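You operate a simulated robot arm through the tools that you are given. There is no shell and no other tool. Be economical: measure what you need, move in short steps, check, and stop when the job is done.

You are at the controls of a simulated two-armed robot. One attempt, no reset.

TASK
Vent the tester, take the teal capsule out and fit the red stopper.
Fine: capsule to the cart's free corner; brass lever locked on the stopper; then red switch off. Where these are worked on the way, their far stop is far enough and under half their travel is too little: brass lever.

Only the result counts: the job must be done as asked and must still hold three seconds after the hand-in. Knocking over, shifting, dropping, spilling or breaking anything else fails it. A push-on lid holds only when it is set on centred and level and pressed home; a screw cap is set on level and turned clockwise until tight.

THE ROBOT
Two 7-joint arms with fingered hands on one trunk, on a carriage that runs on a rail from [6, -1263] to [-3, 617] (x, y) and turns from -169 to 163 degrees about z. Base frame: it is fixed where the carriage stands at the start and does not move with it; the origin is on the floor, on the carriage's upright axis, x ahead of it, y to its left, z up. Readings come in mm, degrees, newtons and seconds.
The left shoulder is at the start at [70, 188, 1398], the right one opposite. With the tool pointing down near the work surface each hand reaches from about 100 to 540 mm from the robot's upright axis, wherever it stands, measured 20 degrees to its own side. Places, roughly: blue tester button [500, -300, 1200]; brass lever [500, -400, 1200]; free corner of the red cart [600, -600, 1000]; green tester button [600, -100, 1200]; orange tester button [500, -300, 1200]; orange valve handle [400, -300, 1100]; red switch [700, -200, 1200]; trim knob [700, -300, 1200]; white tester button [500, -200, 1200]; yellow tester button [600, -200, 1200]. Payload 4 kg a hand.
The TCP of each hand is the grasp point between the finger pads, 26 mm short of the fingertips. In the tool frame z runs along the fingers and y along their closing line. Largest opening 132 mm; the body of the gripper starts 73 mm behind the TCP. The gripper is a hand of 4 fingers: y runs from the thumb to the fingers, the wrist lies at [0, 0, -224] in the tool frame, and closing takes about 1.5 s.
Orientation is that of the tool frame in the base frame, as a unit quaternion [w, x, y, z]. With the fingers straight down and closing along the base's y, the tool's x points along the base's -x, its y along +y and its z along -z.

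THE INTERFACE
- The arms move only by the tool apply_moves. It takes "left_motion", "right_motion" or both (then of equal length, played together; a hand with none holds still); each is a list that holds one entry, the list of rows, each a list of 6 numbers: the shift along the tool's x, y, z in units of 30 mm (1.0 is 30 mm), then the turn, a rotation vector about the tool's x, y, z in units of 6 degrees (1.0 is 6 degrees). In form: [[[x, y, z, rx, ry, rz], ...]]. A call has 1 to 20 rows; each row shifts and turns the commanded pose from where the row before left it, along the tool's axes as they then stand. "left_fingers" and "right_fingers" are, for a hand that has rows, the opening, from 0 (shut) to 1 (fully open), set as the call begins (left out, the last holds). A call with a number of a shift or a turn outside -1 to 1 is refused whole. Rows are played at 5 a second. More than 50 mm and 8.6 degrees between two rows, or a gripper value outside its range, and nothing of the call is played. A pose out of reach is approached as far as the arm can. The call stops where the force on the tool passes 90 N (or 10 N more than at its start, if that is more) or the arm is blocked; 0.2 s more then pass. The fingers move at their own pace (about 72 mm/s each) and stop on an object; they squeeze with about 30 N. The grip force told is the motor's: it shows also when the fingers shut on nothing. Time passes only in rows, and 0.2 s behind the last, so rows that do not move let the fingers close. It gives the time, the measured TCP pose, the force on the tool (base axes), the opening and the grip force at its end, in the units of the frame above (readings bear some noise), with the torque about the TCP (base axes, N m) and any sound that the robot's microphone picked up, and new pictures: "views" is both (left out), scene, wrist or none (wrist: the cameras of the hands that moved).
- Cameras (640 x 400 px; columns grow to the right, rows downward): "scene" is now at [119.5, -39.6, 1624.1]; the picture's right is [-0.56, -0.83, 0.00], its down [-0.53, 0.36, -0.77] and it looks along [0.64, -0.43, -0.64] (base axes); focal length 224 px, centre (320, 200). "left" rides on the left gripper at [-73, 6, -94] in its tool frame; the picture's right is [-0.08, -1.00, 0.00], its down [0.79, -0.06, -0.62] and it looks along [0.61, -0.05, 0.79] (tool axes); focal length 230 px, centre (320, 200). "right" rides on the right gripper at [73, 6, -94] in its tool frame; the picture's right is [-0.08, 1.00, 0.00], its down [-0.78, -0.06, -0.62] and it looks along [-0.61, -0.05, 0.79] (tool axes); focal length 230 px, centre (320, 200).
- raise_lower(by): slides the trunk up (or, below 0, down) by that many mm; the arms and the scene camera ride with it, the base frame stays. It gives what a move gives, with no picture.
- base_move(legs): drives the robot by 1 to 6 legs, each [ahead, left, turn to the left] in mm, mm and degrees, along the robot's own axes; the way and the turn of a leg run together, so that a leg with both is an arc; at most 1500 mm and 180 degrees a leg. The arms and the cameras ride along, it lands a little off, and it stops where it bumps. It keeps to its track: a leg is cut to what the track allows. It gives what a move gives, and a new picture of the scene camera.
- curl_fingers(finger1, finger2, finger3, thumb_bend, hand): sets how far each is bent, from 0 (flat) to 100 (curled in); at 30 the hand is open as for a grip, at 70 the pads meet at the TCP. One left out holds its place. A second passes; each finger stops where it meets its share of the squeeze, and holds until it gets a number again. A gripper value or a shape takes the hand back. It gives what a move gives, with no picture; readings hold the bend of each and the force on the fingers (four entries, about 0 where the hand has none), thumb and palm.
- hand_shape(shape, hand): the hand has 4 fingers and takes this shape, open, in about a second: jaw (thumb against the fingers, like two jaws); tri (thumb and two fingers); tip (a fingertip pinch); poke (one finger out to press); point (the index stretched); flat (the hand flat); cup (the hand cupped); fist (a fist). The gripper value then closes the fingers along that shape, each until it touches; the sizes above hold for jaw. It gives what a move gives, with no picture.
- pan_tilt(pan, tilt): turns the head with the scene camera to pan (to the left, within 86 degrees either way) and tilt (down, from -29 to 69), counted from straight ahead of the robot. It gives what a move gives, and a new picture of the scene camera.
- point_at(camera, pixels): there is no depth. For up to 12 entries [column, row, z] of the newest picture of that camera ("zoom" is the newest enlarged one), the place [x, y] in the base frame at which the ray of that pixel passes the height z, good to about 2 mm, but the place of the scene camera against the robot may be out by one fixed shift of up to 12 mm in any direction. No time passes.
- inspect(camera, box): a new picture of the part [left, top, right, bottom] of that camera's present view, enlarged. No time passes.
- job_done(): hands the job in; it is judged then, once.

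Go step by step. Measure first, check grasps and placings, and put right what went wrong. The budget is 80 turns and 260 pictures, counting those below and the enlarged ones. Unless the task says otherwise, let go and move clear before handing in.

The tools are called after "Call:" by a JSON object that holds its "name" and its "arguments". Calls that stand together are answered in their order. apply_moves: Moves the arms, as the interface text tells. Its arguments: {"type":"object","properties":{"left_motion":{"type":"array"},"left_fingers":{"type":"number"},"right_motion":{"type":"array"},"right_fingers":{"type":"number"},"views":{"type":"string","enum":["both","scene","wrist","none"]}},"required":[]} The other tools are called the same way: raise_lower (by) slides the trunk up or down; hand_shape (shape, hand) gives the hand a shape; curl_fingers (finger1, finger2, finger3, thumb_bend, hand) moves the fingers one by one; base_move (legs) drives the base; pan_tilt (pan, tilt) turns the head that bears the scene camera; point_at (camera, pixels) gives the place at which the rays of pixels pass given heights; inspect (camera, box) takes an enlarged picture of a part of a camera's view; job_done () hands the job in.

At the start:

```text
t: 0.0
left_tcp_pos: [409.1, -8.5, 1475.4]
left_ee_rot: [0.0, -0.001, 1.0, 0.0]
left_wrist_force: [0.2, -0.1, -0.3]
left_moment: [0.04, 0.0, -0.01]
left_width: 131.7
left_grasp_force: 0.0
left_shape: jaw
left_bend: [30.0, 30.0, 30.0, 30.0]
left_finger forces: [0.0, 0.1, 0.0, 0.0, 0.0, 0.1]
right_tcp_pos: [332.4, -454.6, 1445.2]
right_ee_rot: [0.0, 0.0, 1.0, 0.0]
right_wrist_force: [0.1, -0.5, -0.1]
right_moment: [0.01, -0.03, 0.03]
right_width: 132.2
right_grasp_force: 0.1
right_shape: jaw
right_bend: [30.0, 30.0, 30.0, 30.0]
right_finger forces: [0.0, 0.1, 0.1, 0.1, 0.1, 0.1]
trunk travel left (down, up): [-875.0, 65.0]
robot x, y, heading: [-1.9, 2.1, 0.1]
head pan, tilt: [-34.2, 39.7]
```

scene: 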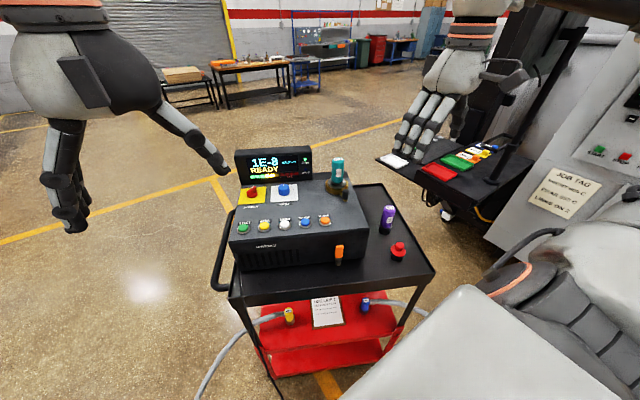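
right: 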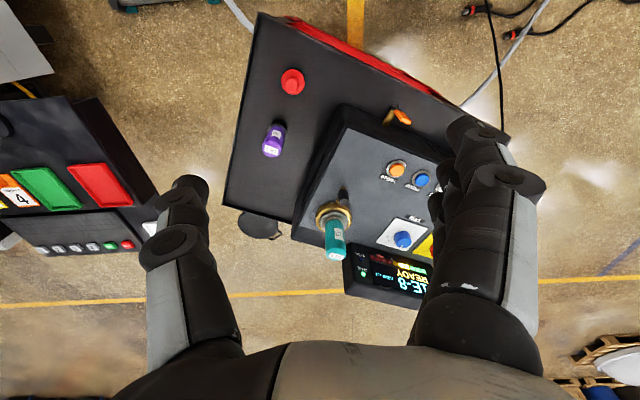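
left: 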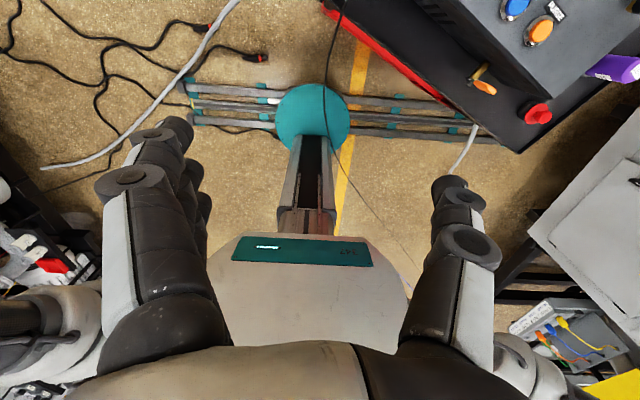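

The scene shows the tester on the red cart, with the teal capsule at about (337,170), the red stopper at (398,252) and the orange valve at (340,255). I'll zoom in on these first.

Call:
{"name": "inspect", "arguments": {"camera": "scene", "box": [220, 140, 380, 240]}}

Call:
{"name": "inspect", "arguments": {"camera": "scene", "box": [300, 180, 460, 280]}}

Call:
{"name": "inspect", "arguments": {"camera": "scene", "box": [220, 230, 460, 380]}}

Call:
{"name": "inspect", "arguments": {"camera": "right", "box": [220, 60, 460, 300]}}

Call:
{"name": "inspect", "arguments": {"camera": "scene", "box": [500, 90, 640, 230]}}

```text
4.00 times, centred on (300, 190) of scene
```

zoom: 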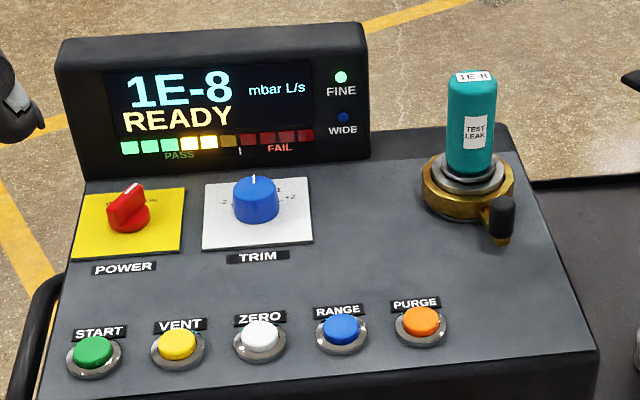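

```text
4.00 times, centred on (380, 230) of scene
```

zoom: 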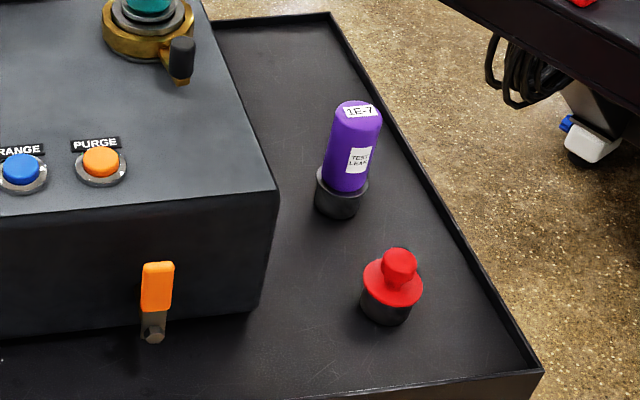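

```text
2.67 times, centred on (340, 305) of scene
```

zoom: 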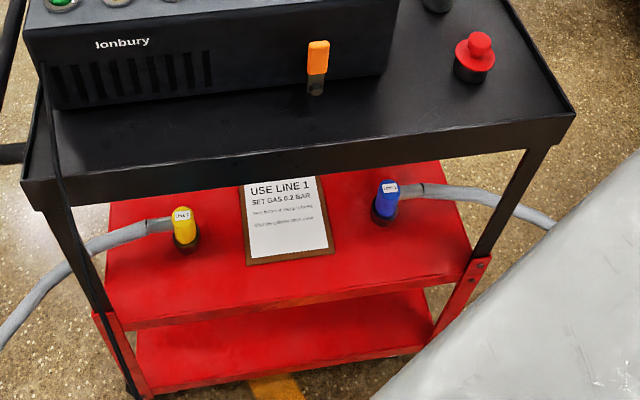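

```text
1.67 times, centred on (340, 180) of right
```

zoom: 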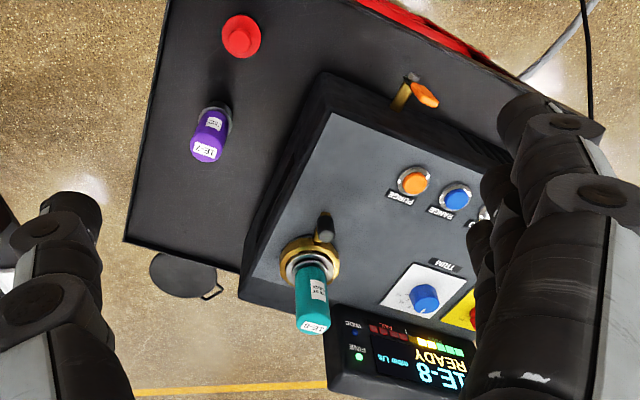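

```text
2.86 times, centred on (570, 160) of scene
```

zoom: 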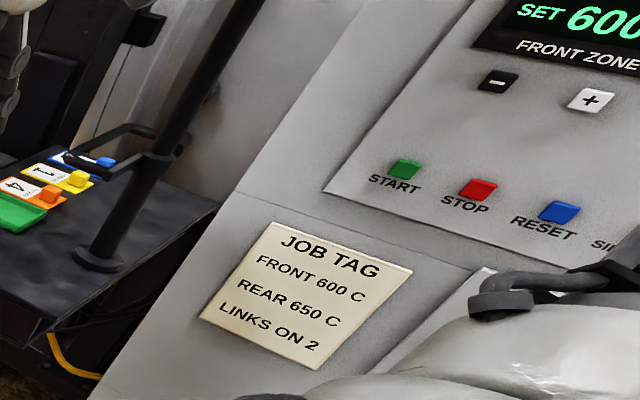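

The labels are readable: VENT is the yellow button at about (264,226) and POWER is the red switch at (252,193). I'll triangulate the points using both cameras.

Call:
{"name": "point_at", "arguments": {"camera": "scene", "pixels": [[338, 159, 1250], [338, 159, 1300], [325.3, 220.5, 1150], [325.3, 220.5, 1200], [305.3, 222, 1150], [305.3, 222, 1200], [400, 244.5, 1050], [400, 244.5, 1100], [337, 187.5, 1150], [337, 187.5, 1200], [264.2, 226, 1150], [264.2, 226, 1200]]}}

Call:
{"name": "point_at", "arguments": {"camera": "right", "pixels": [[336, 255, 1250], [336, 255, 1300], [396.4, 168, 1150], [396.4, 168, 1200], [421, 178, 1150], [421, 178, 1200], [293, 82, 1050], [293, 82, 1100], [332.8, 217, 1150], [332.8, 217, 1200]]}}

```text
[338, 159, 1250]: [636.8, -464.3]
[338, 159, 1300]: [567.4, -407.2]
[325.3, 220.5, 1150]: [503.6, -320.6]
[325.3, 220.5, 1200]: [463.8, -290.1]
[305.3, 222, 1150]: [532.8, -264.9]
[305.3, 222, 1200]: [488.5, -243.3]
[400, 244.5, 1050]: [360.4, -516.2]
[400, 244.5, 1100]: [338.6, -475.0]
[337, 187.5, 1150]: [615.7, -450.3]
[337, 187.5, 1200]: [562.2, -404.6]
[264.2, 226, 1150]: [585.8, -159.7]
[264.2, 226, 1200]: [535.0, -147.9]
```

```text
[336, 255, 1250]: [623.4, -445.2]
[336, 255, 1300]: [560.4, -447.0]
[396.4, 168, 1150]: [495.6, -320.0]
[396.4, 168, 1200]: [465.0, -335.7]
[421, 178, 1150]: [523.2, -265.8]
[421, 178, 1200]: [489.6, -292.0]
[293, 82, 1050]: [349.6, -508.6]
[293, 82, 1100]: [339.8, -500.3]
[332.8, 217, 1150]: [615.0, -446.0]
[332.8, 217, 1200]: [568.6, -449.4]
```

The two cameras agree on a button height of about 1150, with the capsule near (613,-447) and the stopper near (348,-508). These are too far from here, so I'll look around for obstacles before driving.

Call:
{"name": "pan_tilt", "arguments": {"pan": -80, "tilt": 45}}

Call:
{"name": "pan_tilt", "arguments": {"pan": -10, "tilt": 55}}

```text
t: 1.1
left_tcp_pos: [409.8, -7.5, 1475.2]
left_ee_rot: [-0.001, -0.001, 1.0, -0.001]
left_wrist_force: [-0.1, 0.0, -0.3]
left_moment: [-0.01, -0.01, 0.0]
left_width: 131.7
left_grasp_force: 0.1
left_shape: jaw
left_bend: [30.0, 30.0, 30.0, 30.0]
left_finger forces: [0.1, 0.0, 0.0, 0.0, 0.1, 0.0]
right_tcp_pos: [331.4, -454.0, 1445.1]
right_ee_rot: [0.0, 0.0, 1.0, 0.0]
right_wrist_force: [-0.5, -0.8, -0.4]
right_moment: [-0.03, -0.02, 0.03]
right_width: 131.7
right_grasp_force: 0.0
right_shape: jaw
right_bend: [30.0, 30.0, 30.0, 30.0]
right_finger forces: [0.0, 0.0, 0.1, 0.1, 0.0, 0.0]
trunk travel left (down, up): [-875.0, 65.0]
robot x, y, heading: [3.2, -2.0, 0.0]
head pan, tilt: [-80.0, 45.0]
```

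scene: 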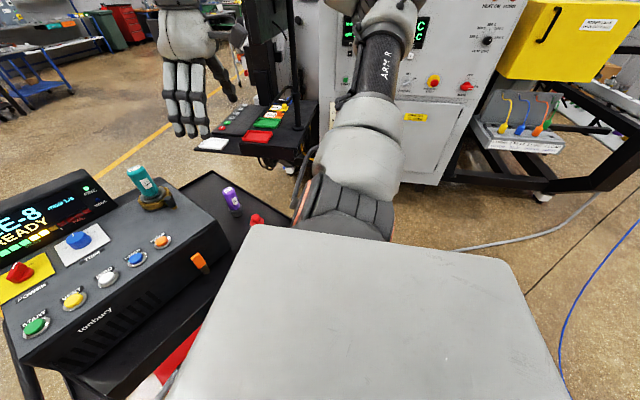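

```text
t: 2.5
left_tcp_pos: [410.0, -7.6, 1476.0]
left_ee_rot: [0.0, 0.0, 1.0, -0.001]
left_wrist_force: [0.3, -0.4, -0.6]
left_moment: [0.0, -0.01, -0.01]
left_width: 131.8
left_grasp_force: 0.0
left_shape: jaw
left_bend: [30.0, 30.0, 30.0, 30.0]
left_finger forces: [0.1, 0.1, 0.0, 0.1, 0.0, 0.0]
right_tcp_pos: [333.0, -455.7, 1445.8]
right_ee_rot: [0.0, 0.0, 1.0, 0.001]
right_wrist_force: [0.9, -0.1, -0.1]
right_moment: [-0.01, -0.01, 0.0]
right_width: 131.7
right_grasp_force: 0.2
right_shape: jaw
right_bend: [30.0, 30.0, 30.0, 30.0]
right_finger forces: [0.1, 0.1, 0.0, 0.1, 0.0, 0.0]
trunk travel left (down, up): [-875.0, 65.0]
robot x, y, heading: [1.6, -2.3, 0.1]
head pan, tilt: [-10.0, 55.0]
```

scene: 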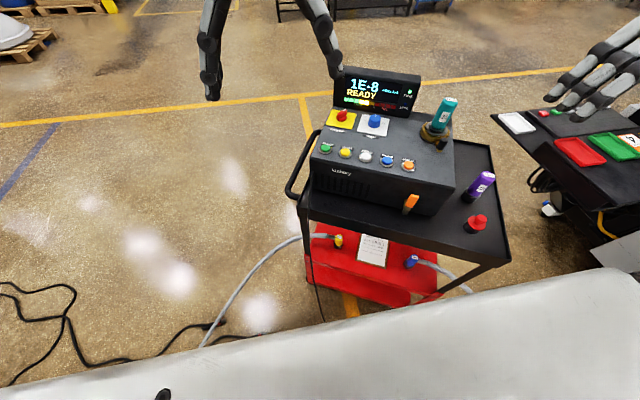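

The large grey slab is the robot's own torso, and there is clear room along the rail. I'll drive 400 mm to the right, then turn 60° left so the right shoulder faces the cart.

Call:
{"name": "base_move", "arguments": {"legs": [[0, -400, 0], [0, 0, 60]]}}

Call:
{"name": "pan_tilt", "arguments": {"pan": -65, "tilt": 50}}

Call:
{"name": "apply_moves", "arguments": {"right_motion": [[[0, 0, 0, 0, 0, 0]]], "views": "wrist"}}

```text
t: 7.7
left_tcp_pos: [215.3, -54.5, 1475.7]
left_ee_rot: [0.001, -0.499, 0.867, 0.001]
left_wrist_force: [-0.2, 0.2, 0.3]
left_moment: [-0.02, -0.05, -0.02]
left_width: 131.6
left_grasp_force: 0.1
left_shape: jaw
left_bend: [30.0, 30.0, 30.0, 30.0]
left_finger forces: [0.1, 0.1, 0.1, 0.0, 0.0, 0.1]
right_tcp_pos: [561.6, -346.0, 1444.5]
right_ee_rot: [-0.001, -0.499, 0.867, 0.0]
right_wrist_force: [0.0, 0.7, 0.1]
right_moment: [0.01, -0.01, -0.01]
right_width: 131.9
right_grasp_force: 0.1
right_shape: jaw
right_bend: [30.0, 30.0, 30.0, 30.0]
right_finger forces: [0.1, 0.0, 0.0, 0.0, 0.1, 0.0]
trunk travel left (down, up): [-875.0, 65.0]
robot x, y, heading: [3.3, -402.0, 59.9]
head pan, tilt: [-10.0, 55.0]
```

scene: 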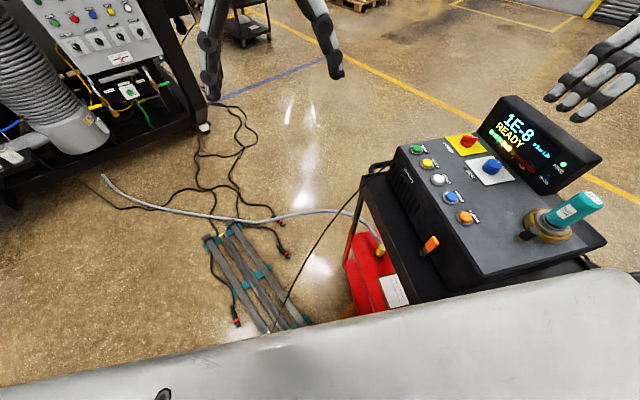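

```text
t: 8.9
left_tcp_pos: [216.4, -53.6, 1476.0]
left_ee_rot: [0.0, -0.499, 0.867, 0.0]
left_wrist_force: [-0.3, -0.5, 0.1]
left_moment: [-0.01, -0.01, -0.04]
left_width: 132.1
left_grasp_force: 0.2
left_shape: jaw
left_bend: [30.0, 30.0, 30.0, 30.0]
left_finger forces: [0.0, 0.0, 0.0, 0.0, 0.0, 0.1]
right_tcp_pos: [562.1, -345.8, 1444.9]
right_ee_rot: [0.0, -0.499, 0.867, -0.001]
right_wrist_force: [0.6, 0.0, 0.0]
right_moment: [-0.01, -0.01, 0.0]
right_width: 131.8
right_grasp_force: 0.1
right_shape: jaw
right_bend: [30.0, 30.0, 30.0, 30.0]
right_finger forces: [0.0, 0.1, 0.1, 0.0, 0.0, 0.1]
trunk travel left (down, up): [-875.0, 65.0]
robot x, y, heading: [-0.0, -400.9, 59.8]
head pan, tilt: [-65.0, 50.0]
```

scene: 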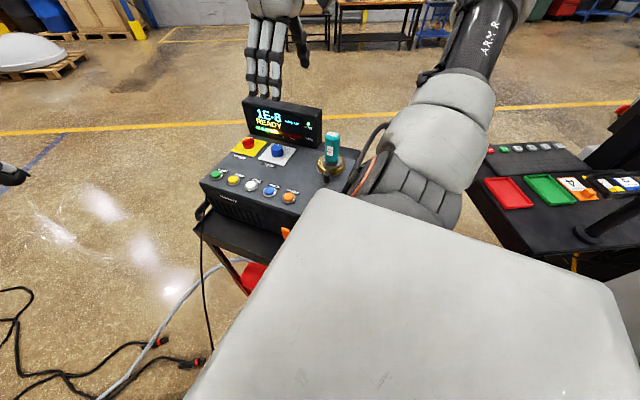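

```text
t: 9.3
left_tcp_pos: [215.9, -53.7, 1476.9]
left_ee_rot: [0.0, -0.499, 0.867, -0.001]
left_wrist_force: [0.3, 0.3, 0.3]
left_moment: [-0.02, 0.01, 0.0]
left_width: 131.5
left_grasp_force: 0.1
left_shape: jaw
left_bend: [30.0, 30.0, 30.0, 30.0]
left_finger forces: [0.1, 0.0, 0.1, 0.1, 0.0, 0.0]
right_tcp_pos: [561.3, -344.6, 1445.7]
right_ee_rot: [-0.001, -0.498, 0.867, 0.0]
right_wrist_force: [0.4, -0.1, 0.9]
right_moment: [-0.01, 0.02, 0.01]
right_width: 132.0
right_grasp_force: 0.1
right_shape: jaw
right_bend: [30.0, 30.0, 30.0, 30.0]
right_finger forces: [0.0, 0.1, 0.0, 0.0, 0.1, 0.1]
trunk travel left (down, up): [-875.0, 65.0]
robot x, y, heading: [4.8, -404.2, 59.9]
head pan, tilt: [-65.0, 50.0]
```

right: 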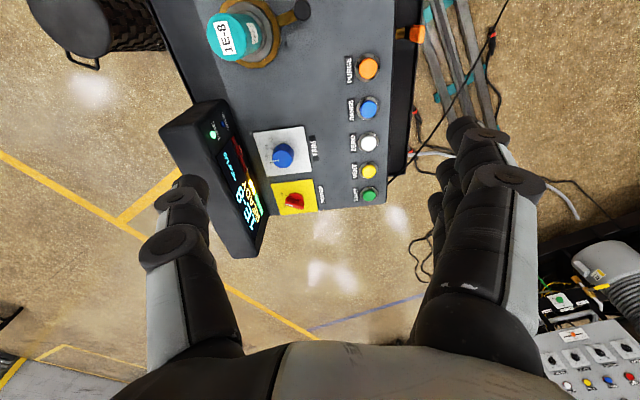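

The wrist camera now sees the whole panel. I'll measure the buttons, switch, lever and capsule from here.

Call:
{"name": "inspect", "arguments": {"camera": "right", "box": [160, 0, 420, 240]}}

Call:
{"name": "inspect", "arguments": {"camera": "right", "box": [180, 0, 320, 88]}}

Call:
{"name": "point_at", "arguments": {"camera": "right", "pixels": [[369, 171, 1140], [369, 171, 1160], [369, 68, 1140], [369, 68, 1160], [369, 107, 1140], [369, 107, 1160], [294, 202, 1150], [294, 202, 1180], [222, 38, 1250], [222, 38, 1270], [300, 10, 1160], [300, 10, 1180]]}}

```text
1.67 times, centred on (290, 120) of right
```

zoom: 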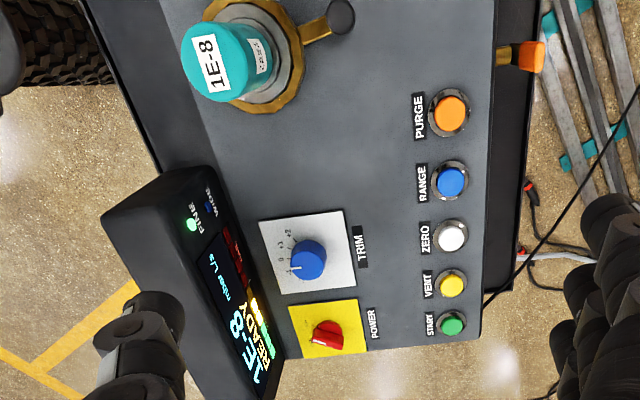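

```text
4.55 times, centred on (250, 44) of right
```

zoom: 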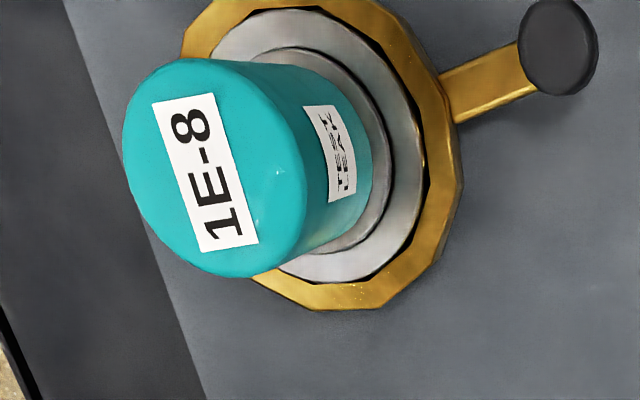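

```text
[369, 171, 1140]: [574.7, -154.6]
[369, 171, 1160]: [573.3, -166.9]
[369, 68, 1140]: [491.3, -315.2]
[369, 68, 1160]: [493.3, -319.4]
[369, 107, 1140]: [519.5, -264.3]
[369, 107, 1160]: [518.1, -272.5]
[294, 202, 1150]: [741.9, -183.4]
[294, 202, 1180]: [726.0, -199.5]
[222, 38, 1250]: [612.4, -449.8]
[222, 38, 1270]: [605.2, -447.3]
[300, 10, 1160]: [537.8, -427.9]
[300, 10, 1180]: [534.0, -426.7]
```

VENT is at about (573.6,-163.5), top near 1155, and the lever knob is at about (536,-427). I'll shape the right hand to poke and approach VENT above it, watching where the fingertip is.

Call:
{"name": "hand_shape", "arguments": {"hand": "right", "shape": "poke"}}

Call:
{"name": "apply_moves", "arguments": {"right_motion": [[[-0.9, 0.5, 0.8, 0, 0, 0], [-0.9, 0.5, 0.8, 0, 0, 0], [-0.9, 0.5, 0.8, 0, 0, 0], [-0.9, 0.5, 0.8, 0, 0, 0], [-0.9, 0.5, 0.8, 0, 0, 0], [-0.9, 0.2, 0.8, 0, 0, 0]]], "views": "both"}}

```text
t: 10.2
left_tcp_pos: [215.6, -55.1, 1475.5]
left_ee_rot: [0.001, -0.5, 0.866, 0.0]
left_wrist_force: [-0.7, 0.3, -0.1]
left_moment: [-0.03, -0.01, 0.04]
left_width: 131.7
left_grasp_force: 0.1
left_shape: jaw
left_bend: [30.0, 30.0, 30.0, 30.0]
left_finger forces: [0.1, 0.0, 0.0, 0.0, 0.0, 0.1]
right_tcp_pos: [561.3, -346.3, 1446.0]
right_ee_rot: [0.0, -0.498, 0.867, 0.0]
right_wrist_force: [-0.3, 0.5, 0.0]
right_moment: [-0.01, 0.02, -0.02]
right_width: 0.0
right_grasp_force: 0.1
right_shape: poke
right_bend: [100.0, 100.0, 100.0, 46.0]
right_finger forces: [0.0, 0.1, 0.1, 0.0, 0.0, 0.1]
trunk travel left (down, up): [-875.0, 65.0]
robot x, y, heading: [5.5, -403.7, 59.8]
head pan, tilt: [-65.0, 50.0]
```

```text
t: 11.6
left_tcp_pos: [216.8, -52.2, 1474.9]
left_ee_rot: [0.0, -0.499, 0.866, -0.002]
left_wrist_force: [0.2, 0.3, 0.7]
left_moment: [-0.03, 0.03, 0.02]
left_width: 132.0
left_grasp_force: 0.1
left_shape: jaw
left_bend: [30.0, 30.0, 30.0, 30.0]
left_finger forces: [0.0, 0.1, 0.1, 0.1, 0.0, 0.1]
right_tcp_pos: [572.6, -162.8, 1302.0]
right_ee_rot: [-0.001, -0.499, 0.867, 0.002]
right_wrist_force: [0.0, 0.6, 0.0]
right_moment: [0.0, 0.02, -0.04]
right_width: 0.0
right_grasp_force: 0.0
right_shape: poke
right_bend: [100.0, 100.0, 100.0, 46.0]
right_finger forces: [0.0, 0.0, 0.0, 0.1, 0.0, 0.0]
trunk travel left (down, up): [-875.0, 65.0]
robot x, y, heading: [1.9, -406.8, 59.8]
head pan, tilt: [-65.0, 50.0]
```

scene: 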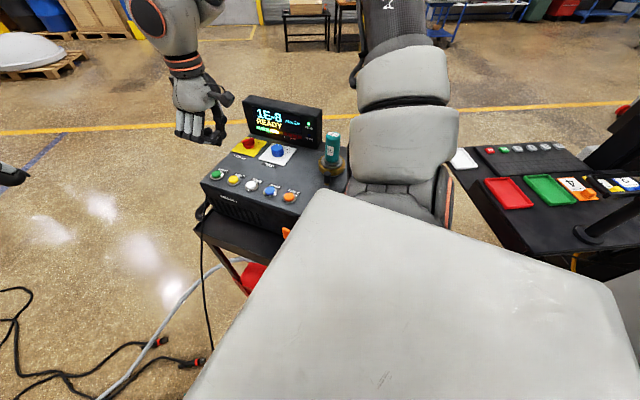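
right: 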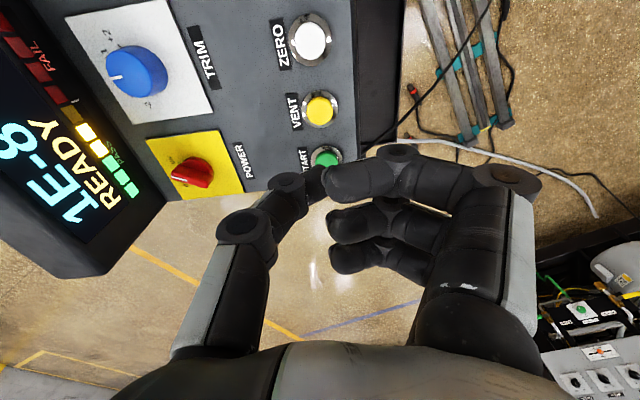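

The thumb is the poking digit, and its tip works out to be near the tool axis, about 20–26 mm past the TCP. I'll re-measure VENT at (320,108) from this closer view.

Call:
{"name": "point_at", "arguments": {"camera": "right", "pixels": [[320, 108, 1150], [320, 108, 1155], [320, 108, 1160], [190, 172, 1160], [190, 172, 1170], [190, 172, 1180]]}}

Call:
{"name": "inspect", "arguments": {"camera": "right", "box": [200, 80, 440, 230]}}

```text
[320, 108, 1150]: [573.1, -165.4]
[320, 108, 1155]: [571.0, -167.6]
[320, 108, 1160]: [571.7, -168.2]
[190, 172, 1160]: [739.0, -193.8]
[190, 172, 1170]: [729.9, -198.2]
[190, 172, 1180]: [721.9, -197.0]
```

```text
2.67 times, centred on (320, 155) of right
```

zoom: 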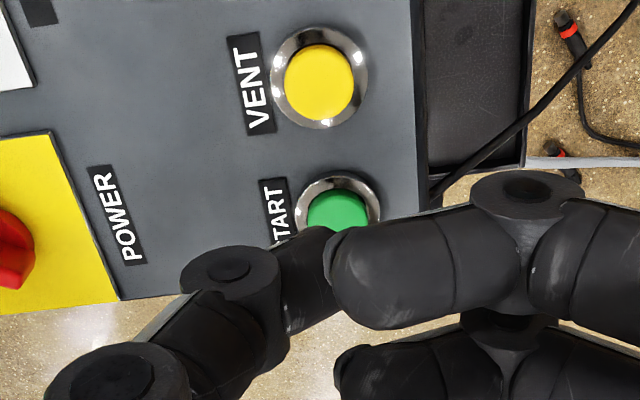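

VENT comes out at about (572,-166). I'll descend to just above it.

Call:
{"name": "apply_moves", "arguments": {"right_motion": [[[0.1, 0.05, 0.9, 0, 0, 0], [0, 0, 0.9, 0, 0, 0], [0, 0, 0.9, 0, 0, 0], [0, 0, 0.7, 0, 0, 0]]], "views": "both"}}

Call:
{"name": "inspect", "arguments": {"camera": "scene", "box": [180, 90, 340, 190]}}

```text
t: 12.6
left_tcp_pos: [216.8, -55.2, 1475.6]
left_ee_rot: [0.001, -0.499, 0.867, -0.001]
left_wrist_force: [-0.3, -1.0, -0.2]
left_moment: [-0.03, 0.05, 0.0]
left_width: 131.8
left_grasp_force: 0.0
left_shape: jaw
left_bend: [30.0, 30.0, 30.0, 30.0]
left_finger forces: [0.0, 0.0, 0.0, 0.0, 0.0, 0.0]
right_tcp_pos: [569.8, -167.5, 1197.7]
right_ee_rot: [-0.001, -0.499, 0.867, 0.0]
right_wrist_force: [0.3, 0.0, 1.0]
right_moment: [-0.01, 0.02, 0.02]
right_width: 0.2
right_grasp_force: 0.1
right_shape: poke
right_bend: [100.0, 100.0, 100.0, 46.0]
right_finger forces: [0.0, 0.0, 0.0, 0.0, 0.0, 0.0]
trunk travel left (down, up): [-875.0, 65.0]
robot x, y, heading: [1.5, -404.9, 59.9]
head pan, tilt: [-65.0, 50.0]
```

scene: 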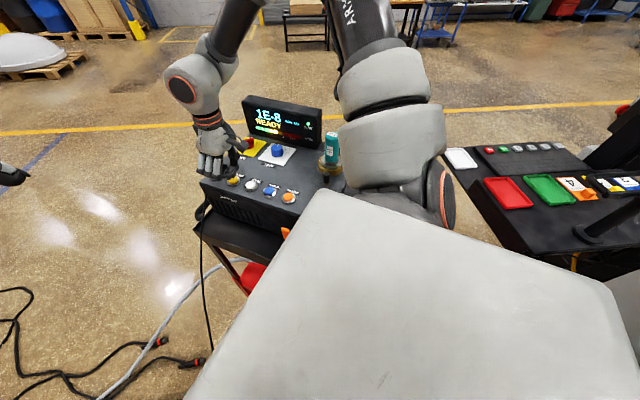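
right: 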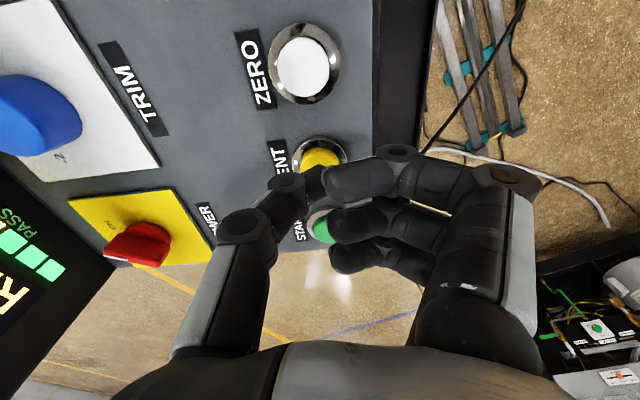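

```text
4.00 times, centred on (260, 140) of scene
```

zoom: 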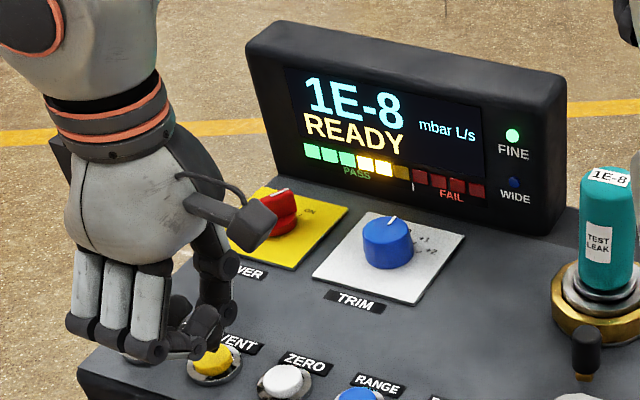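

The thumb is over VENT. I'll press down in small steps and check the force.

Call:
{"name": "apply_moves", "arguments": {"right_motion": [[[0.08, 0, 0.3, 0, 0, 0], [0, 0, 0.2, 0, 0, 0], [0, 0, 0.1, 0, 0, 0], [0, 0, 0.1, 0, 0, 0]]], "views": "both"}}

Call:
{"name": "inspect", "arguments": {"camera": "scene", "box": [180, 90, 340, 190]}}

```text
t: 13.6
left_tcp_pos: [214.2, -57.3, 1477.0]
left_ee_rot: [0.003, -0.499, 0.867, 0.0]
left_wrist_force: [-0.3, 1.1, -0.5]
left_moment: [0.03, 0.0, -0.03]
left_width: 131.6
left_grasp_force: 0.0
left_shape: jaw
left_bend: [30.0, 30.0, 30.0, 30.0]
left_finger forces: [0.0, 0.0, 0.0, 0.0, 0.0, 0.1]
right_tcp_pos: [569.3, -170.5, 1180.6]
right_ee_rot: [0.003, -0.498, 0.867, 0.001]
right_wrist_force: [11.8, -3.3, 34.4]
right_moment: [-0.03, -0.06, 0.01]
right_width: 0.0
right_grasp_force: 0.2
right_shape: poke
right_bend: [100.0, 100.0, 100.0, 47.0]
right_finger forces: [0.0, 0.1, 0.0, 0.0, 34.8, 0.1]
trunk travel left (down, up): [-875.0, 65.0]
robot x, y, heading: [0.1, -405.8, 60.0]
head pan, tilt: [-65.0, 50.0]
heard: click
```

scene: 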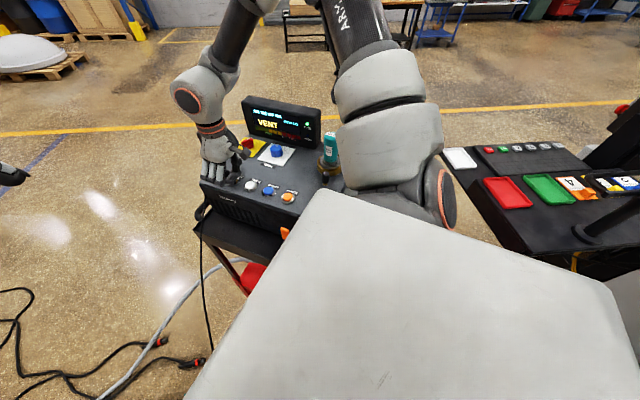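
right: 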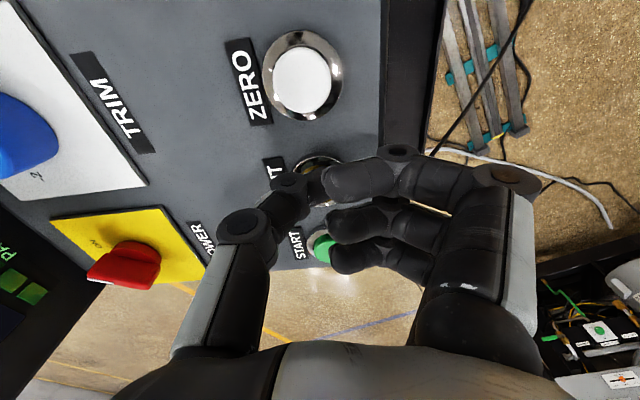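

```text
4.00 times, centred on (260, 140) of scene
```

zoom: 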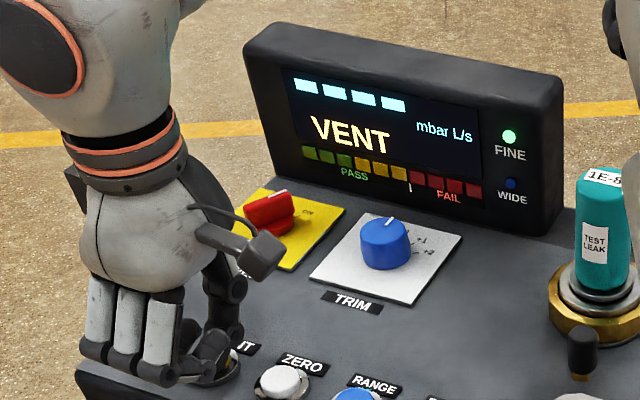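

VENT clicked, and the display now reads "VENT". I'll lift clear and move over to view the lever.

Call:
{"name": "apply_moves", "arguments": {"right_motion": [[[0, 0, -0.9, 0, 0, 0], [0, 0, -1, 0, 0, 0], [0, 0, -1, 0, 0, 0], [0, 0, -1, 0, 0, 0], [0, 0, -1, 0, 0, 0], [0, 0, -1, 0, 0, 0], [0.97, -0.31, 0, 0, 0, 0], [0.97, -0.31, 0, 0, 0, 0], [0.97, -0.31, 0, 0, 0, 0], [0.97, -0.31, 0, 0, 0, 0], [0.97, -0.31, 0, 0, 0, 0], [0.97, -0.31, 0, 0, 0, 0], [0.97, -0.31, 0, 0, 0, 0], [0.97, -0.31, 0, 0, 0, 0], [0.97, -0.31, 0, 0, 0, 0]]], "views": "both"}}

Call:
{"name": "inspect", "arguments": {"camera": "scene", "box": [220, 90, 380, 190]}}

```text
t: 16.8
left_tcp_pos: [213.7, -56.3, 1475.4]
left_ee_rot: [0.001, -0.499, 0.867, 0.0]
left_wrist_force: [-0.6, 0.1, 0.1]
left_moment: [0.0, 0.0, 0.0]
left_width: 131.9
left_grasp_force: 0.0
left_shape: jaw
left_bend: [30.0, 30.0, 30.0, 30.0]
left_finger forces: [0.0, 0.0, 0.1, 0.0, 0.0, 0.0]
right_tcp_pos: [506.8, -438.1, 1355.9]
right_ee_rot: [0.0, -0.498, 0.867, 0.001]
right_wrist_force: [-0.8, 0.0, -0.2]
right_moment: [0.02, 0.02, -0.03]
right_width: 0.0
right_grasp_force: 0.1
right_shape: poke
right_bend: [100.0, 100.0, 100.0, 46.0]
right_finger forces: [0.0, 0.0, 0.0, 0.0, 0.0, 0.1]
trunk travel left (down, up): [-875.0, 65.0]
robot x, y, heading: [4.7, -403.8, 59.9]
head pan, tilt: [-65.0, 50.0]
```

scene: 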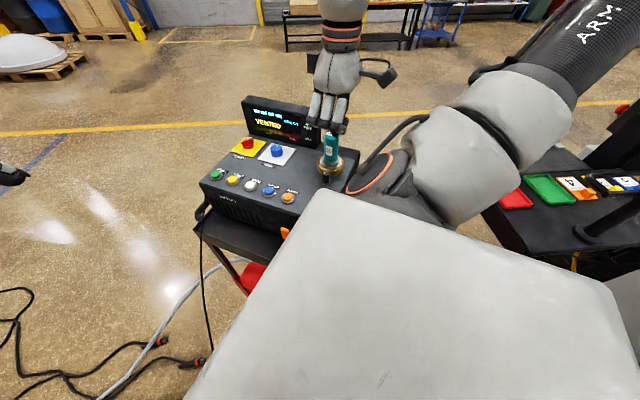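
right: 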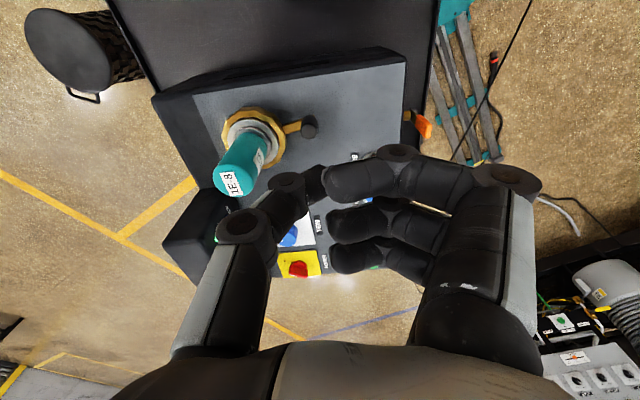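

```text
4.00 times, centred on (300, 140) of scene
```

zoom: 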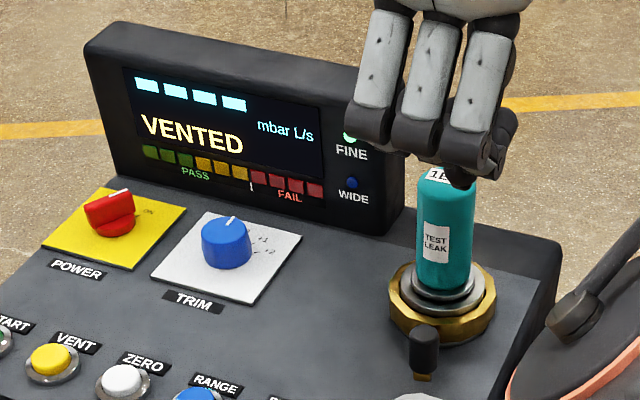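

The display reads "VENTED". Now I'll measure the lever precisely from this view.

Call:
{"name": "inspect", "arguments": {"camera": "right", "box": [190, 80, 350, 200]}}

Call:
{"name": "point_at", "arguments": {"camera": "right", "pixels": [[309, 122, 1170], [309, 122, 1180], [309, 122, 1190], [290, 128, 1155], [252, 132, 1150], [252, 132, 1160], [232, 182, 1260], [232, 182, 1250], [423, 126, 1100], [423, 126, 1120]]}}

```text
3.33 times, centred on (270, 140) of right
```

zoom: 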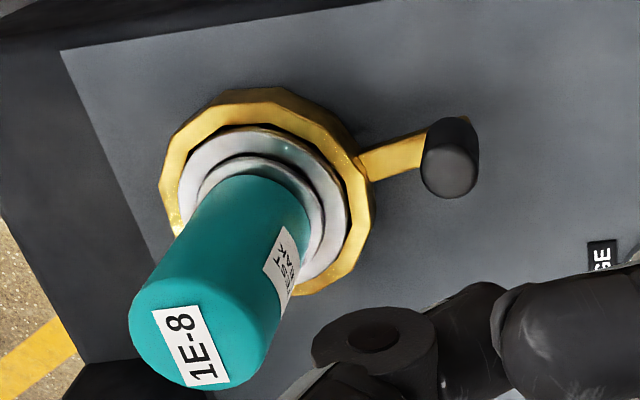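

```text
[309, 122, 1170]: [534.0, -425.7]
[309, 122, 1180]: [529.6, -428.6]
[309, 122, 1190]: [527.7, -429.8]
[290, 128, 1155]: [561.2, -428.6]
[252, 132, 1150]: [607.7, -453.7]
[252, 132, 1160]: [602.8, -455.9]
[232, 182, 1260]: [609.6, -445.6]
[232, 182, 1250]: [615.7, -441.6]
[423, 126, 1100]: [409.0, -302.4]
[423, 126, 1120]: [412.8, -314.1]
```

The knob is at about (534,-425) and the lever axis at about (611,-448), so I'll cage the knob loosely between thumb and fingers. I'll take the jaw shape, turn the tool 77° so the closing line follows the tangent, and move over the knob.

Call:
{"name": "hand_shape", "arguments": {"hand": "right", "shape": "jaw"}}

Call:
{"name": "apply_moves", "arguments": {"right_motion": [[[0, 0, 0, 0, 0, 0.99], [0, 0, 0, 0, 0, 0.99], [0, 0, 0, 0, 0, 0.99], [0, 0, 0, 0, 0, 0.99], [0, 0, 0, 0, 0, 0.99], [0, 0, 0, 0, 0, 0.99], [0, 0, 0, 0, 0, 0.99], [0, 0, 0, 0, 0, 0.99], [0, 0, 0, 0, 0, 0.99], [0, 0, 0, 0, 0, 0.99], [0, 0, 0, 0, 0, 0.99], [0, 0, 0, 0, 0, 0.99], [0, 0, 0, 0, 0, 0.99], [0, 0, 0, 0, 0, 0], [0, 0, 0, 0, 0, 0]]], "right_fingers": 0.5, "views": "both"}}

```text
t: 17.7
left_tcp_pos: [216.4, -53.1, 1475.8]
left_ee_rot: [0.002, -0.499, 0.866, -0.001]
left_wrist_force: [0.7, 0.2, 0.0]
left_moment: [0.0, 0.0, -0.01]
left_width: 131.8
left_grasp_force: 0.1
left_shape: jaw
left_bend: [30.0, 30.0, 30.0, 30.0]
left_finger forces: [0.0, 0.0, 0.0, 0.0, 0.0, 0.0]
right_tcp_pos: [509.2, -437.0, 1356.2]
right_ee_rot: [0.001, -0.498, 0.867, 0.0]
right_wrist_force: [-0.1, 0.9, 0.1]
right_moment: [0.01, 0.01, -0.01]
right_width: 131.9
right_grasp_force: 0.0
right_shape: jaw
right_bend: [30.0, 30.0, 30.0, 30.0]
right_finger forces: [0.0, 0.1, 0.0, 0.0, 0.0, 0.1]
trunk travel left (down, up): [-875.0, 65.0]
robot x, y, heading: [0.1, -405.4, 59.6]
head pan, tilt: [-65.0, 50.0]
```

```text
t: 20.9
left_tcp_pos: [214.8, -54.5, 1475.9]
left_ee_rot: [0.0, -0.499, 0.866, -0.001]
left_wrist_force: [-0.3, -0.4, 0.2]
left_moment: [0.01, -0.01, 0.0]
left_width: 131.9
left_grasp_force: 0.0
left_shape: jaw
left_bend: [30.0, 30.0, 30.0, 30.0]
left_finger forces: [0.0, 0.0, 0.1, 0.0, 0.1, 0.1]
right_tcp_pos: [509.7, -436.4, 1355.2]
right_ee_rot: [-0.001, 0.153, 0.988, 0.0]
right_wrist_force: [-0.2, 0.5, 0.5]
right_moment: [0.01, -0.02, 0.02]
right_width: 66.6
right_grasp_force: 0.2
right_shape: jaw
right_bend: [73.0, 73.0, 73.0, 70.0]
right_finger forces: [0.0, 0.0, 0.0, 0.1, 0.0, 0.1]
trunk travel left (down, up): [-875.0, 65.0]
robot x, y, heading: [1.0, -404.2, 59.8]
head pan, tilt: [-65.0, 50.0]
```

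scene: 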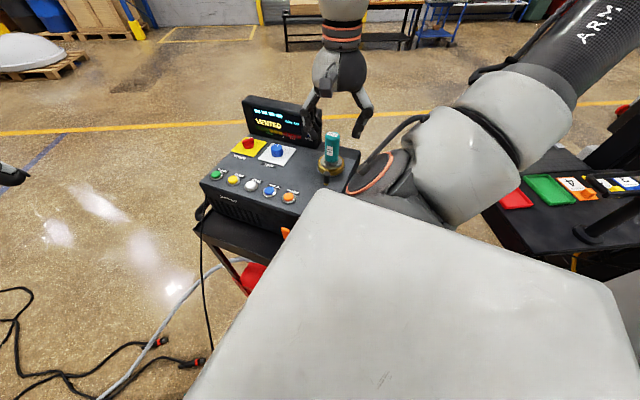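
right: 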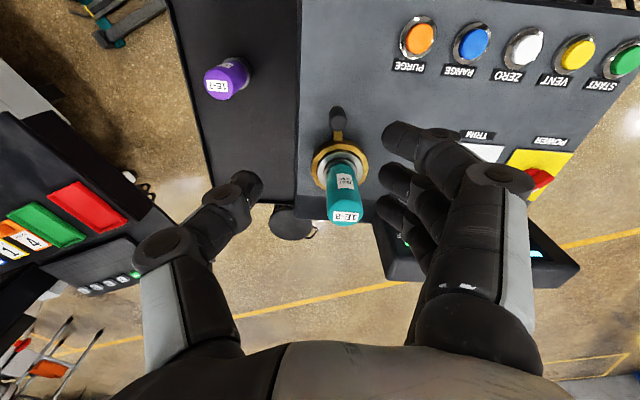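

This gives a clean view along the lever. I'll measure the knob, ring, capsule, purple capsule and cart edges from here.

Call:
{"name": "inspect", "arguments": {"camera": "right", "box": [290, 90, 410, 240]}}

Call:
{"name": "point_at", "arguments": {"camera": "right", "pixels": [[337, 114, 1170], [337, 114, 1185], [345, 217, 1262], [345, 217, 1250], [341, 160, 1150], [341, 160, 1165], [224, 83, 1110], [213, 207, 1000], [213, 207, 1020], [298, 203, 1140], [170, 0, 1000]]}}

```text
2.67 times, centred on (350, 165) of right
```

zoom: 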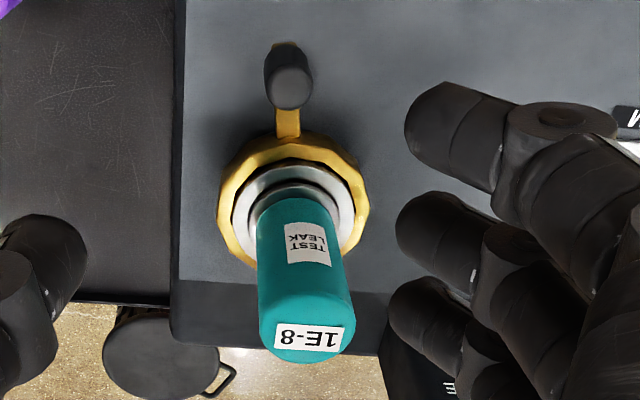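

```text
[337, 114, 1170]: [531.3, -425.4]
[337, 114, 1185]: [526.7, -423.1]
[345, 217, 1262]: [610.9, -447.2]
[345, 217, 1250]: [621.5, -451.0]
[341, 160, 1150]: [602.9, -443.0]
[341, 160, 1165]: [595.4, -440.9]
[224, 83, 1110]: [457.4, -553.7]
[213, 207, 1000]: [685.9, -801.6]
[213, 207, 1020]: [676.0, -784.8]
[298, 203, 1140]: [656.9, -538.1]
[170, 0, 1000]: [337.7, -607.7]
```

The lever axis is at (611,-447) and the knob at (534,-424). I'll position over the knob and descend partway.

Call:
{"name": "apply_moves", "arguments": {"right_motion": [[[-0.36, 0.62, 0.6, 0, 0, 0], [0, 0, 1, 0, 0, 0], [0, 0, 1, 0, 0, 0], [0, 0, 1, 0, 0, 0], [0, 0, 0.7, 0, 0, 0]]], "views": "both"}}

Call:
{"name": "inspect", "arguments": {"camera": "scene", "box": [260, 90, 420, 190]}}

```text
t: 22.1
left_tcp_pos: [215.9, -53.3, 1473.8]
left_ee_rot: [0.001, -0.499, 0.866, 0.0]
left_wrist_force: [0.2, 0.8, 0.6]
left_moment: [-0.07, 0.04, -0.01]
left_width: 131.5
left_grasp_force: 0.1
left_shape: jaw
left_bend: [30.0, 30.0, 30.0, 30.0]
left_finger forces: [0.0, 0.1, 0.1, 0.0, 0.0, 0.1]
right_tcp_pos: [525.8, -421.3, 1224.8]
right_ee_rot: [0.0, 0.151, 0.988, 0.0]
right_wrist_force: [0.4, 0.0, 0.4]
right_moment: [-0.03, 0.0, 0.02]
right_width: 66.5
right_grasp_force: 0.1
right_shape: jaw
right_bend: [73.0, 73.0, 73.0, 70.0]
right_finger forces: [0.0, 0.1, 0.0, 0.0, 0.0, 0.0]
trunk travel left (down, up): [-875.0, 65.0]
robot x, y, heading: [5.0, -403.5, 59.7]
head pan, tilt: [-65.0, 50.0]
```

scene: 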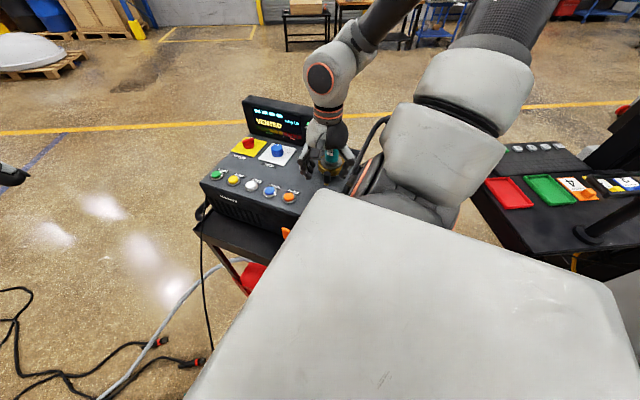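
right: 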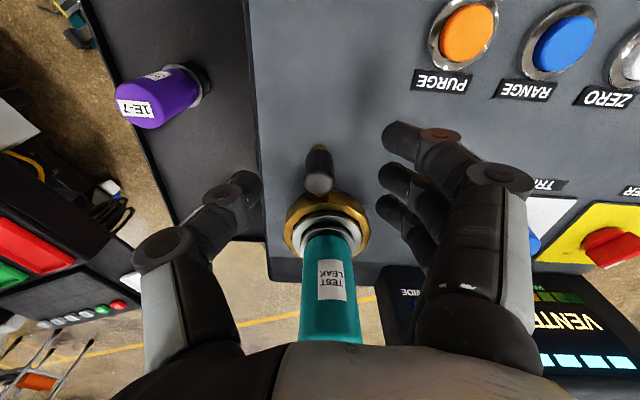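

```text
4.00 times, centred on (340, 140) of scene
```

zoom: 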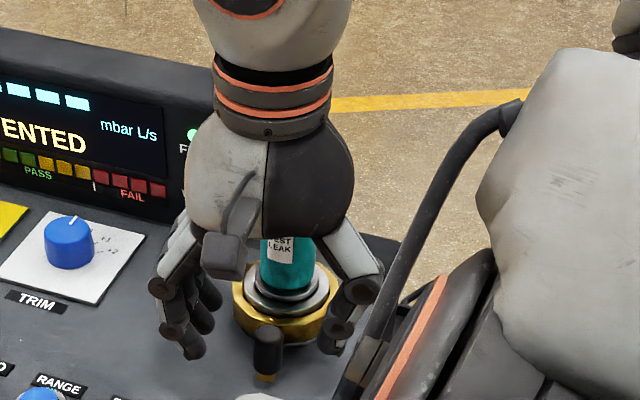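

The knob sits between the thumb and fingers, and the capsule clears the palm. I'll descend the last 38 mm.

Call:
{"name": "apply_moves", "arguments": {"right_motion": [[[0, 0, 0.7, 0, 0, 0], [0, 0, 0.55, 0, 0, 0], [0, 0, 0, 0, 0, 0], [0, 0, 0, 0, 0, 0]]], "right_fingers": 0.38, "views": "both"}}

Call:
{"name": "inspect", "arguments": {"camera": "scene", "box": [260, 110, 420, 210]}}

```text
t: 23.1
left_tcp_pos: [215.3, -53.5, 1474.9]
left_ee_rot: [0.001, -0.5, 0.866, 0.0]
left_wrist_force: [-0.5, 0.1, 0.0]
left_moment: [-0.03, -0.02, 0.0]
left_width: 132.0
left_grasp_force: 0.1
left_shape: jaw
left_bend: [30.0, 30.0, 30.0, 30.0]
left_finger forces: [0.0, 0.2, 0.0, 0.0, 0.0, 0.1]
right_tcp_pos: [525.1, -425.8, 1188.8]
right_ee_rot: [0.0, 0.151, 0.989, 0.0]
right_wrist_force: [-0.1, 0.2, 0.4]
right_moment: [-0.02, -0.02, 0.01]
right_width: 50.8
right_grasp_force: 0.2
right_shape: jaw
right_bend: [73.0, 73.0, 73.0, 70.0]
right_finger forces: [0.1, 0.0, 0.0, 0.0, 0.1, 0.0]
trunk travel left (down, up): [-875.0, 65.0]
robot x, y, heading: [3.9, -402.7, 59.6]
head pan, tilt: [-65.0, 50.0]
```

scene: 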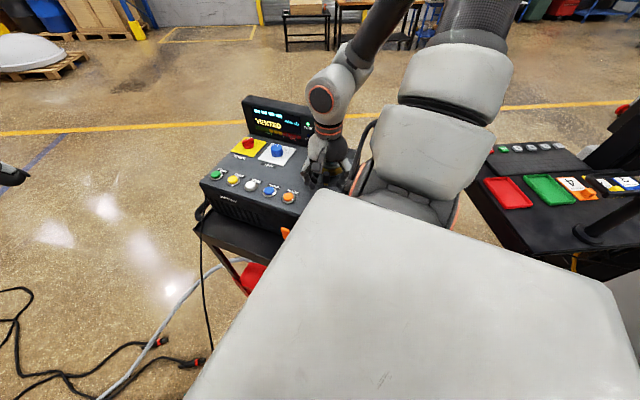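
right: 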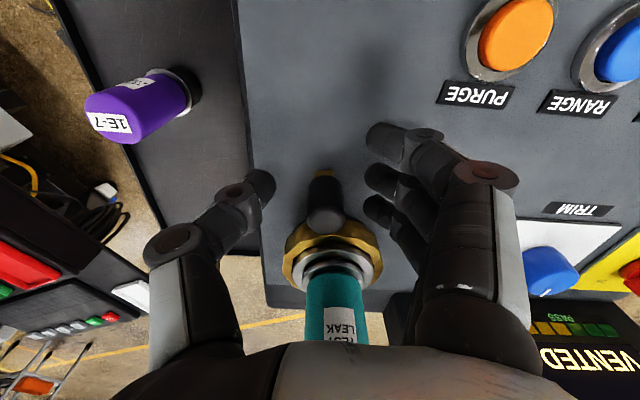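

```text
4.00 times, centred on (340, 160) of scene
```

zoom: 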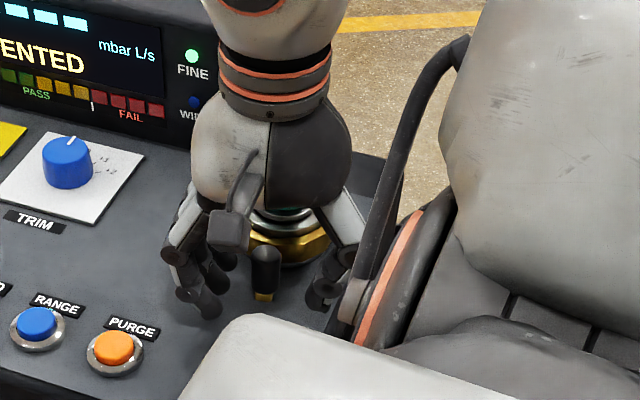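

The knob is caged between the thumb tip at (262,185) and the fingers at (375,175). I'll try counterclockwise first, rotating the hand about the lever axis in small steps.

Call:
{"name": "apply_moves", "arguments": {"right_motion": [[[-0.037, -0.306, 0, 0, 0, -1], [-0.037, -0.306, 0, 0, 0, -1], [-0.037, -0.306, 0, 0, 0, -1], [-0.037, -0.306, 0, 0, 0, -1]]], "views": "wrist"}}

```text
t: 24.1
left_tcp_pos: [214.8, -54.6, 1475.5]
left_ee_rot: [0.001, -0.499, 0.867, -0.001]
left_wrist_force: [0.1, -0.5, -0.1]
left_moment: [0.0, 0.0, 0.03]
left_width: 131.7
left_grasp_force: 0.0
left_shape: jaw
left_bend: [30.0, 30.0, 30.0, 30.0]
left_finger forces: [0.1, 0.0, 0.0, 0.0, 0.0, 0.0]
right_tcp_pos: [523.8, -460.3, 1188.5]
right_ee_rot: [-0.001, -0.058, 0.998, 0.0]
right_wrist_force: [-1.0, 0.8, 0.5]
right_moment: [0.0, -0.02, 0.04]
right_width: 51.1
right_grasp_force: 0.0
right_shape: jaw
right_bend: [73.0, 73.0, 73.0, 70.0]
right_finger forces: [0.0, 0.7, 0.0, 0.0, 0.0, 0.0]
trunk travel left (down, up): [-875.0, 65.0]
robot x, y, heading: [5.5, -400.4, 60.0]
head pan, tilt: [-65.0, 50.0]
```

right: 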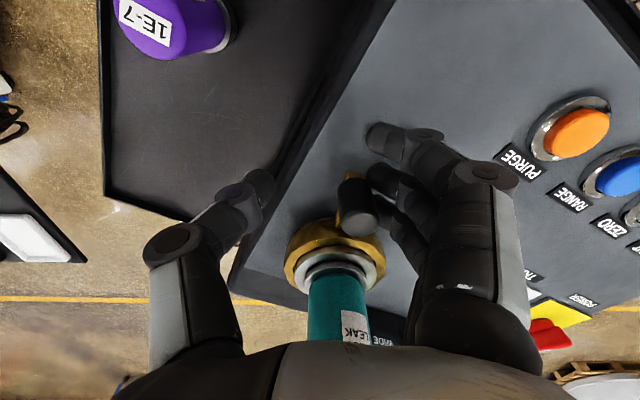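

The middle finger has just touched the knob. I'll continue the counterclockwise sweep.

Call:
{"name": "apply_moves", "arguments": {"right_motion": [[[-0.037, -0.306, 0, 0, 0, -1], [-0.037, -0.306, 0, 0, 0, -1]]], "views": "wrist"}}

```text
t: 24.7
left_tcp_pos: [216.1, -55.8, 1476.2]
left_ee_rot: [0.001, -0.499, 0.867, -0.001]
left_wrist_force: [-0.1, -0.4, 0.4]
left_moment: [0.0, 0.02, -0.02]
left_width: 131.9
left_grasp_force: 0.0
left_shape: jaw
left_bend: [30.0, 30.0, 30.0, 30.0]
left_finger forces: [0.0, 0.0, 0.0, 0.0, 0.1, 0.0]
right_tcp_pos: [529.3, -478.0, 1188.8]
right_ee_rot: [0.001, -0.162, 0.987, 0.0]
right_wrist_force: [-1.8, -0.1, -0.4]
right_moment: [0.0, 0.04, 0.07]
right_width: 51.4
right_grasp_force: 0.1
right_shape: jaw
right_bend: [73.0, 73.0, 73.0, 70.0]
right_finger forces: [0.0, 1.7, 0.0, 0.0, 0.0, 0.0]
trunk travel left (down, up): [-875.0, 65.0]
robot x, y, heading: [3.1, -404.6, 59.7]
head pan, tilt: [-65.0, 50.0]
```

right: 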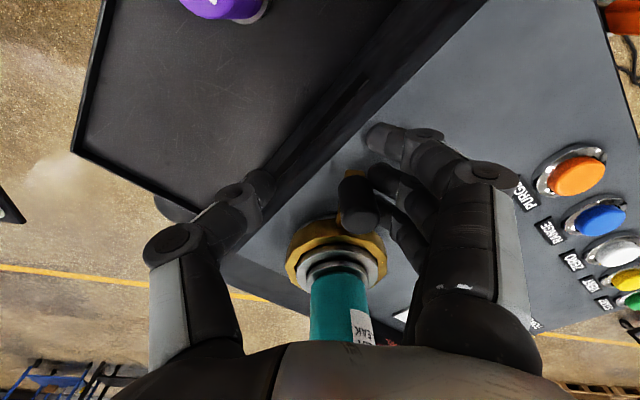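

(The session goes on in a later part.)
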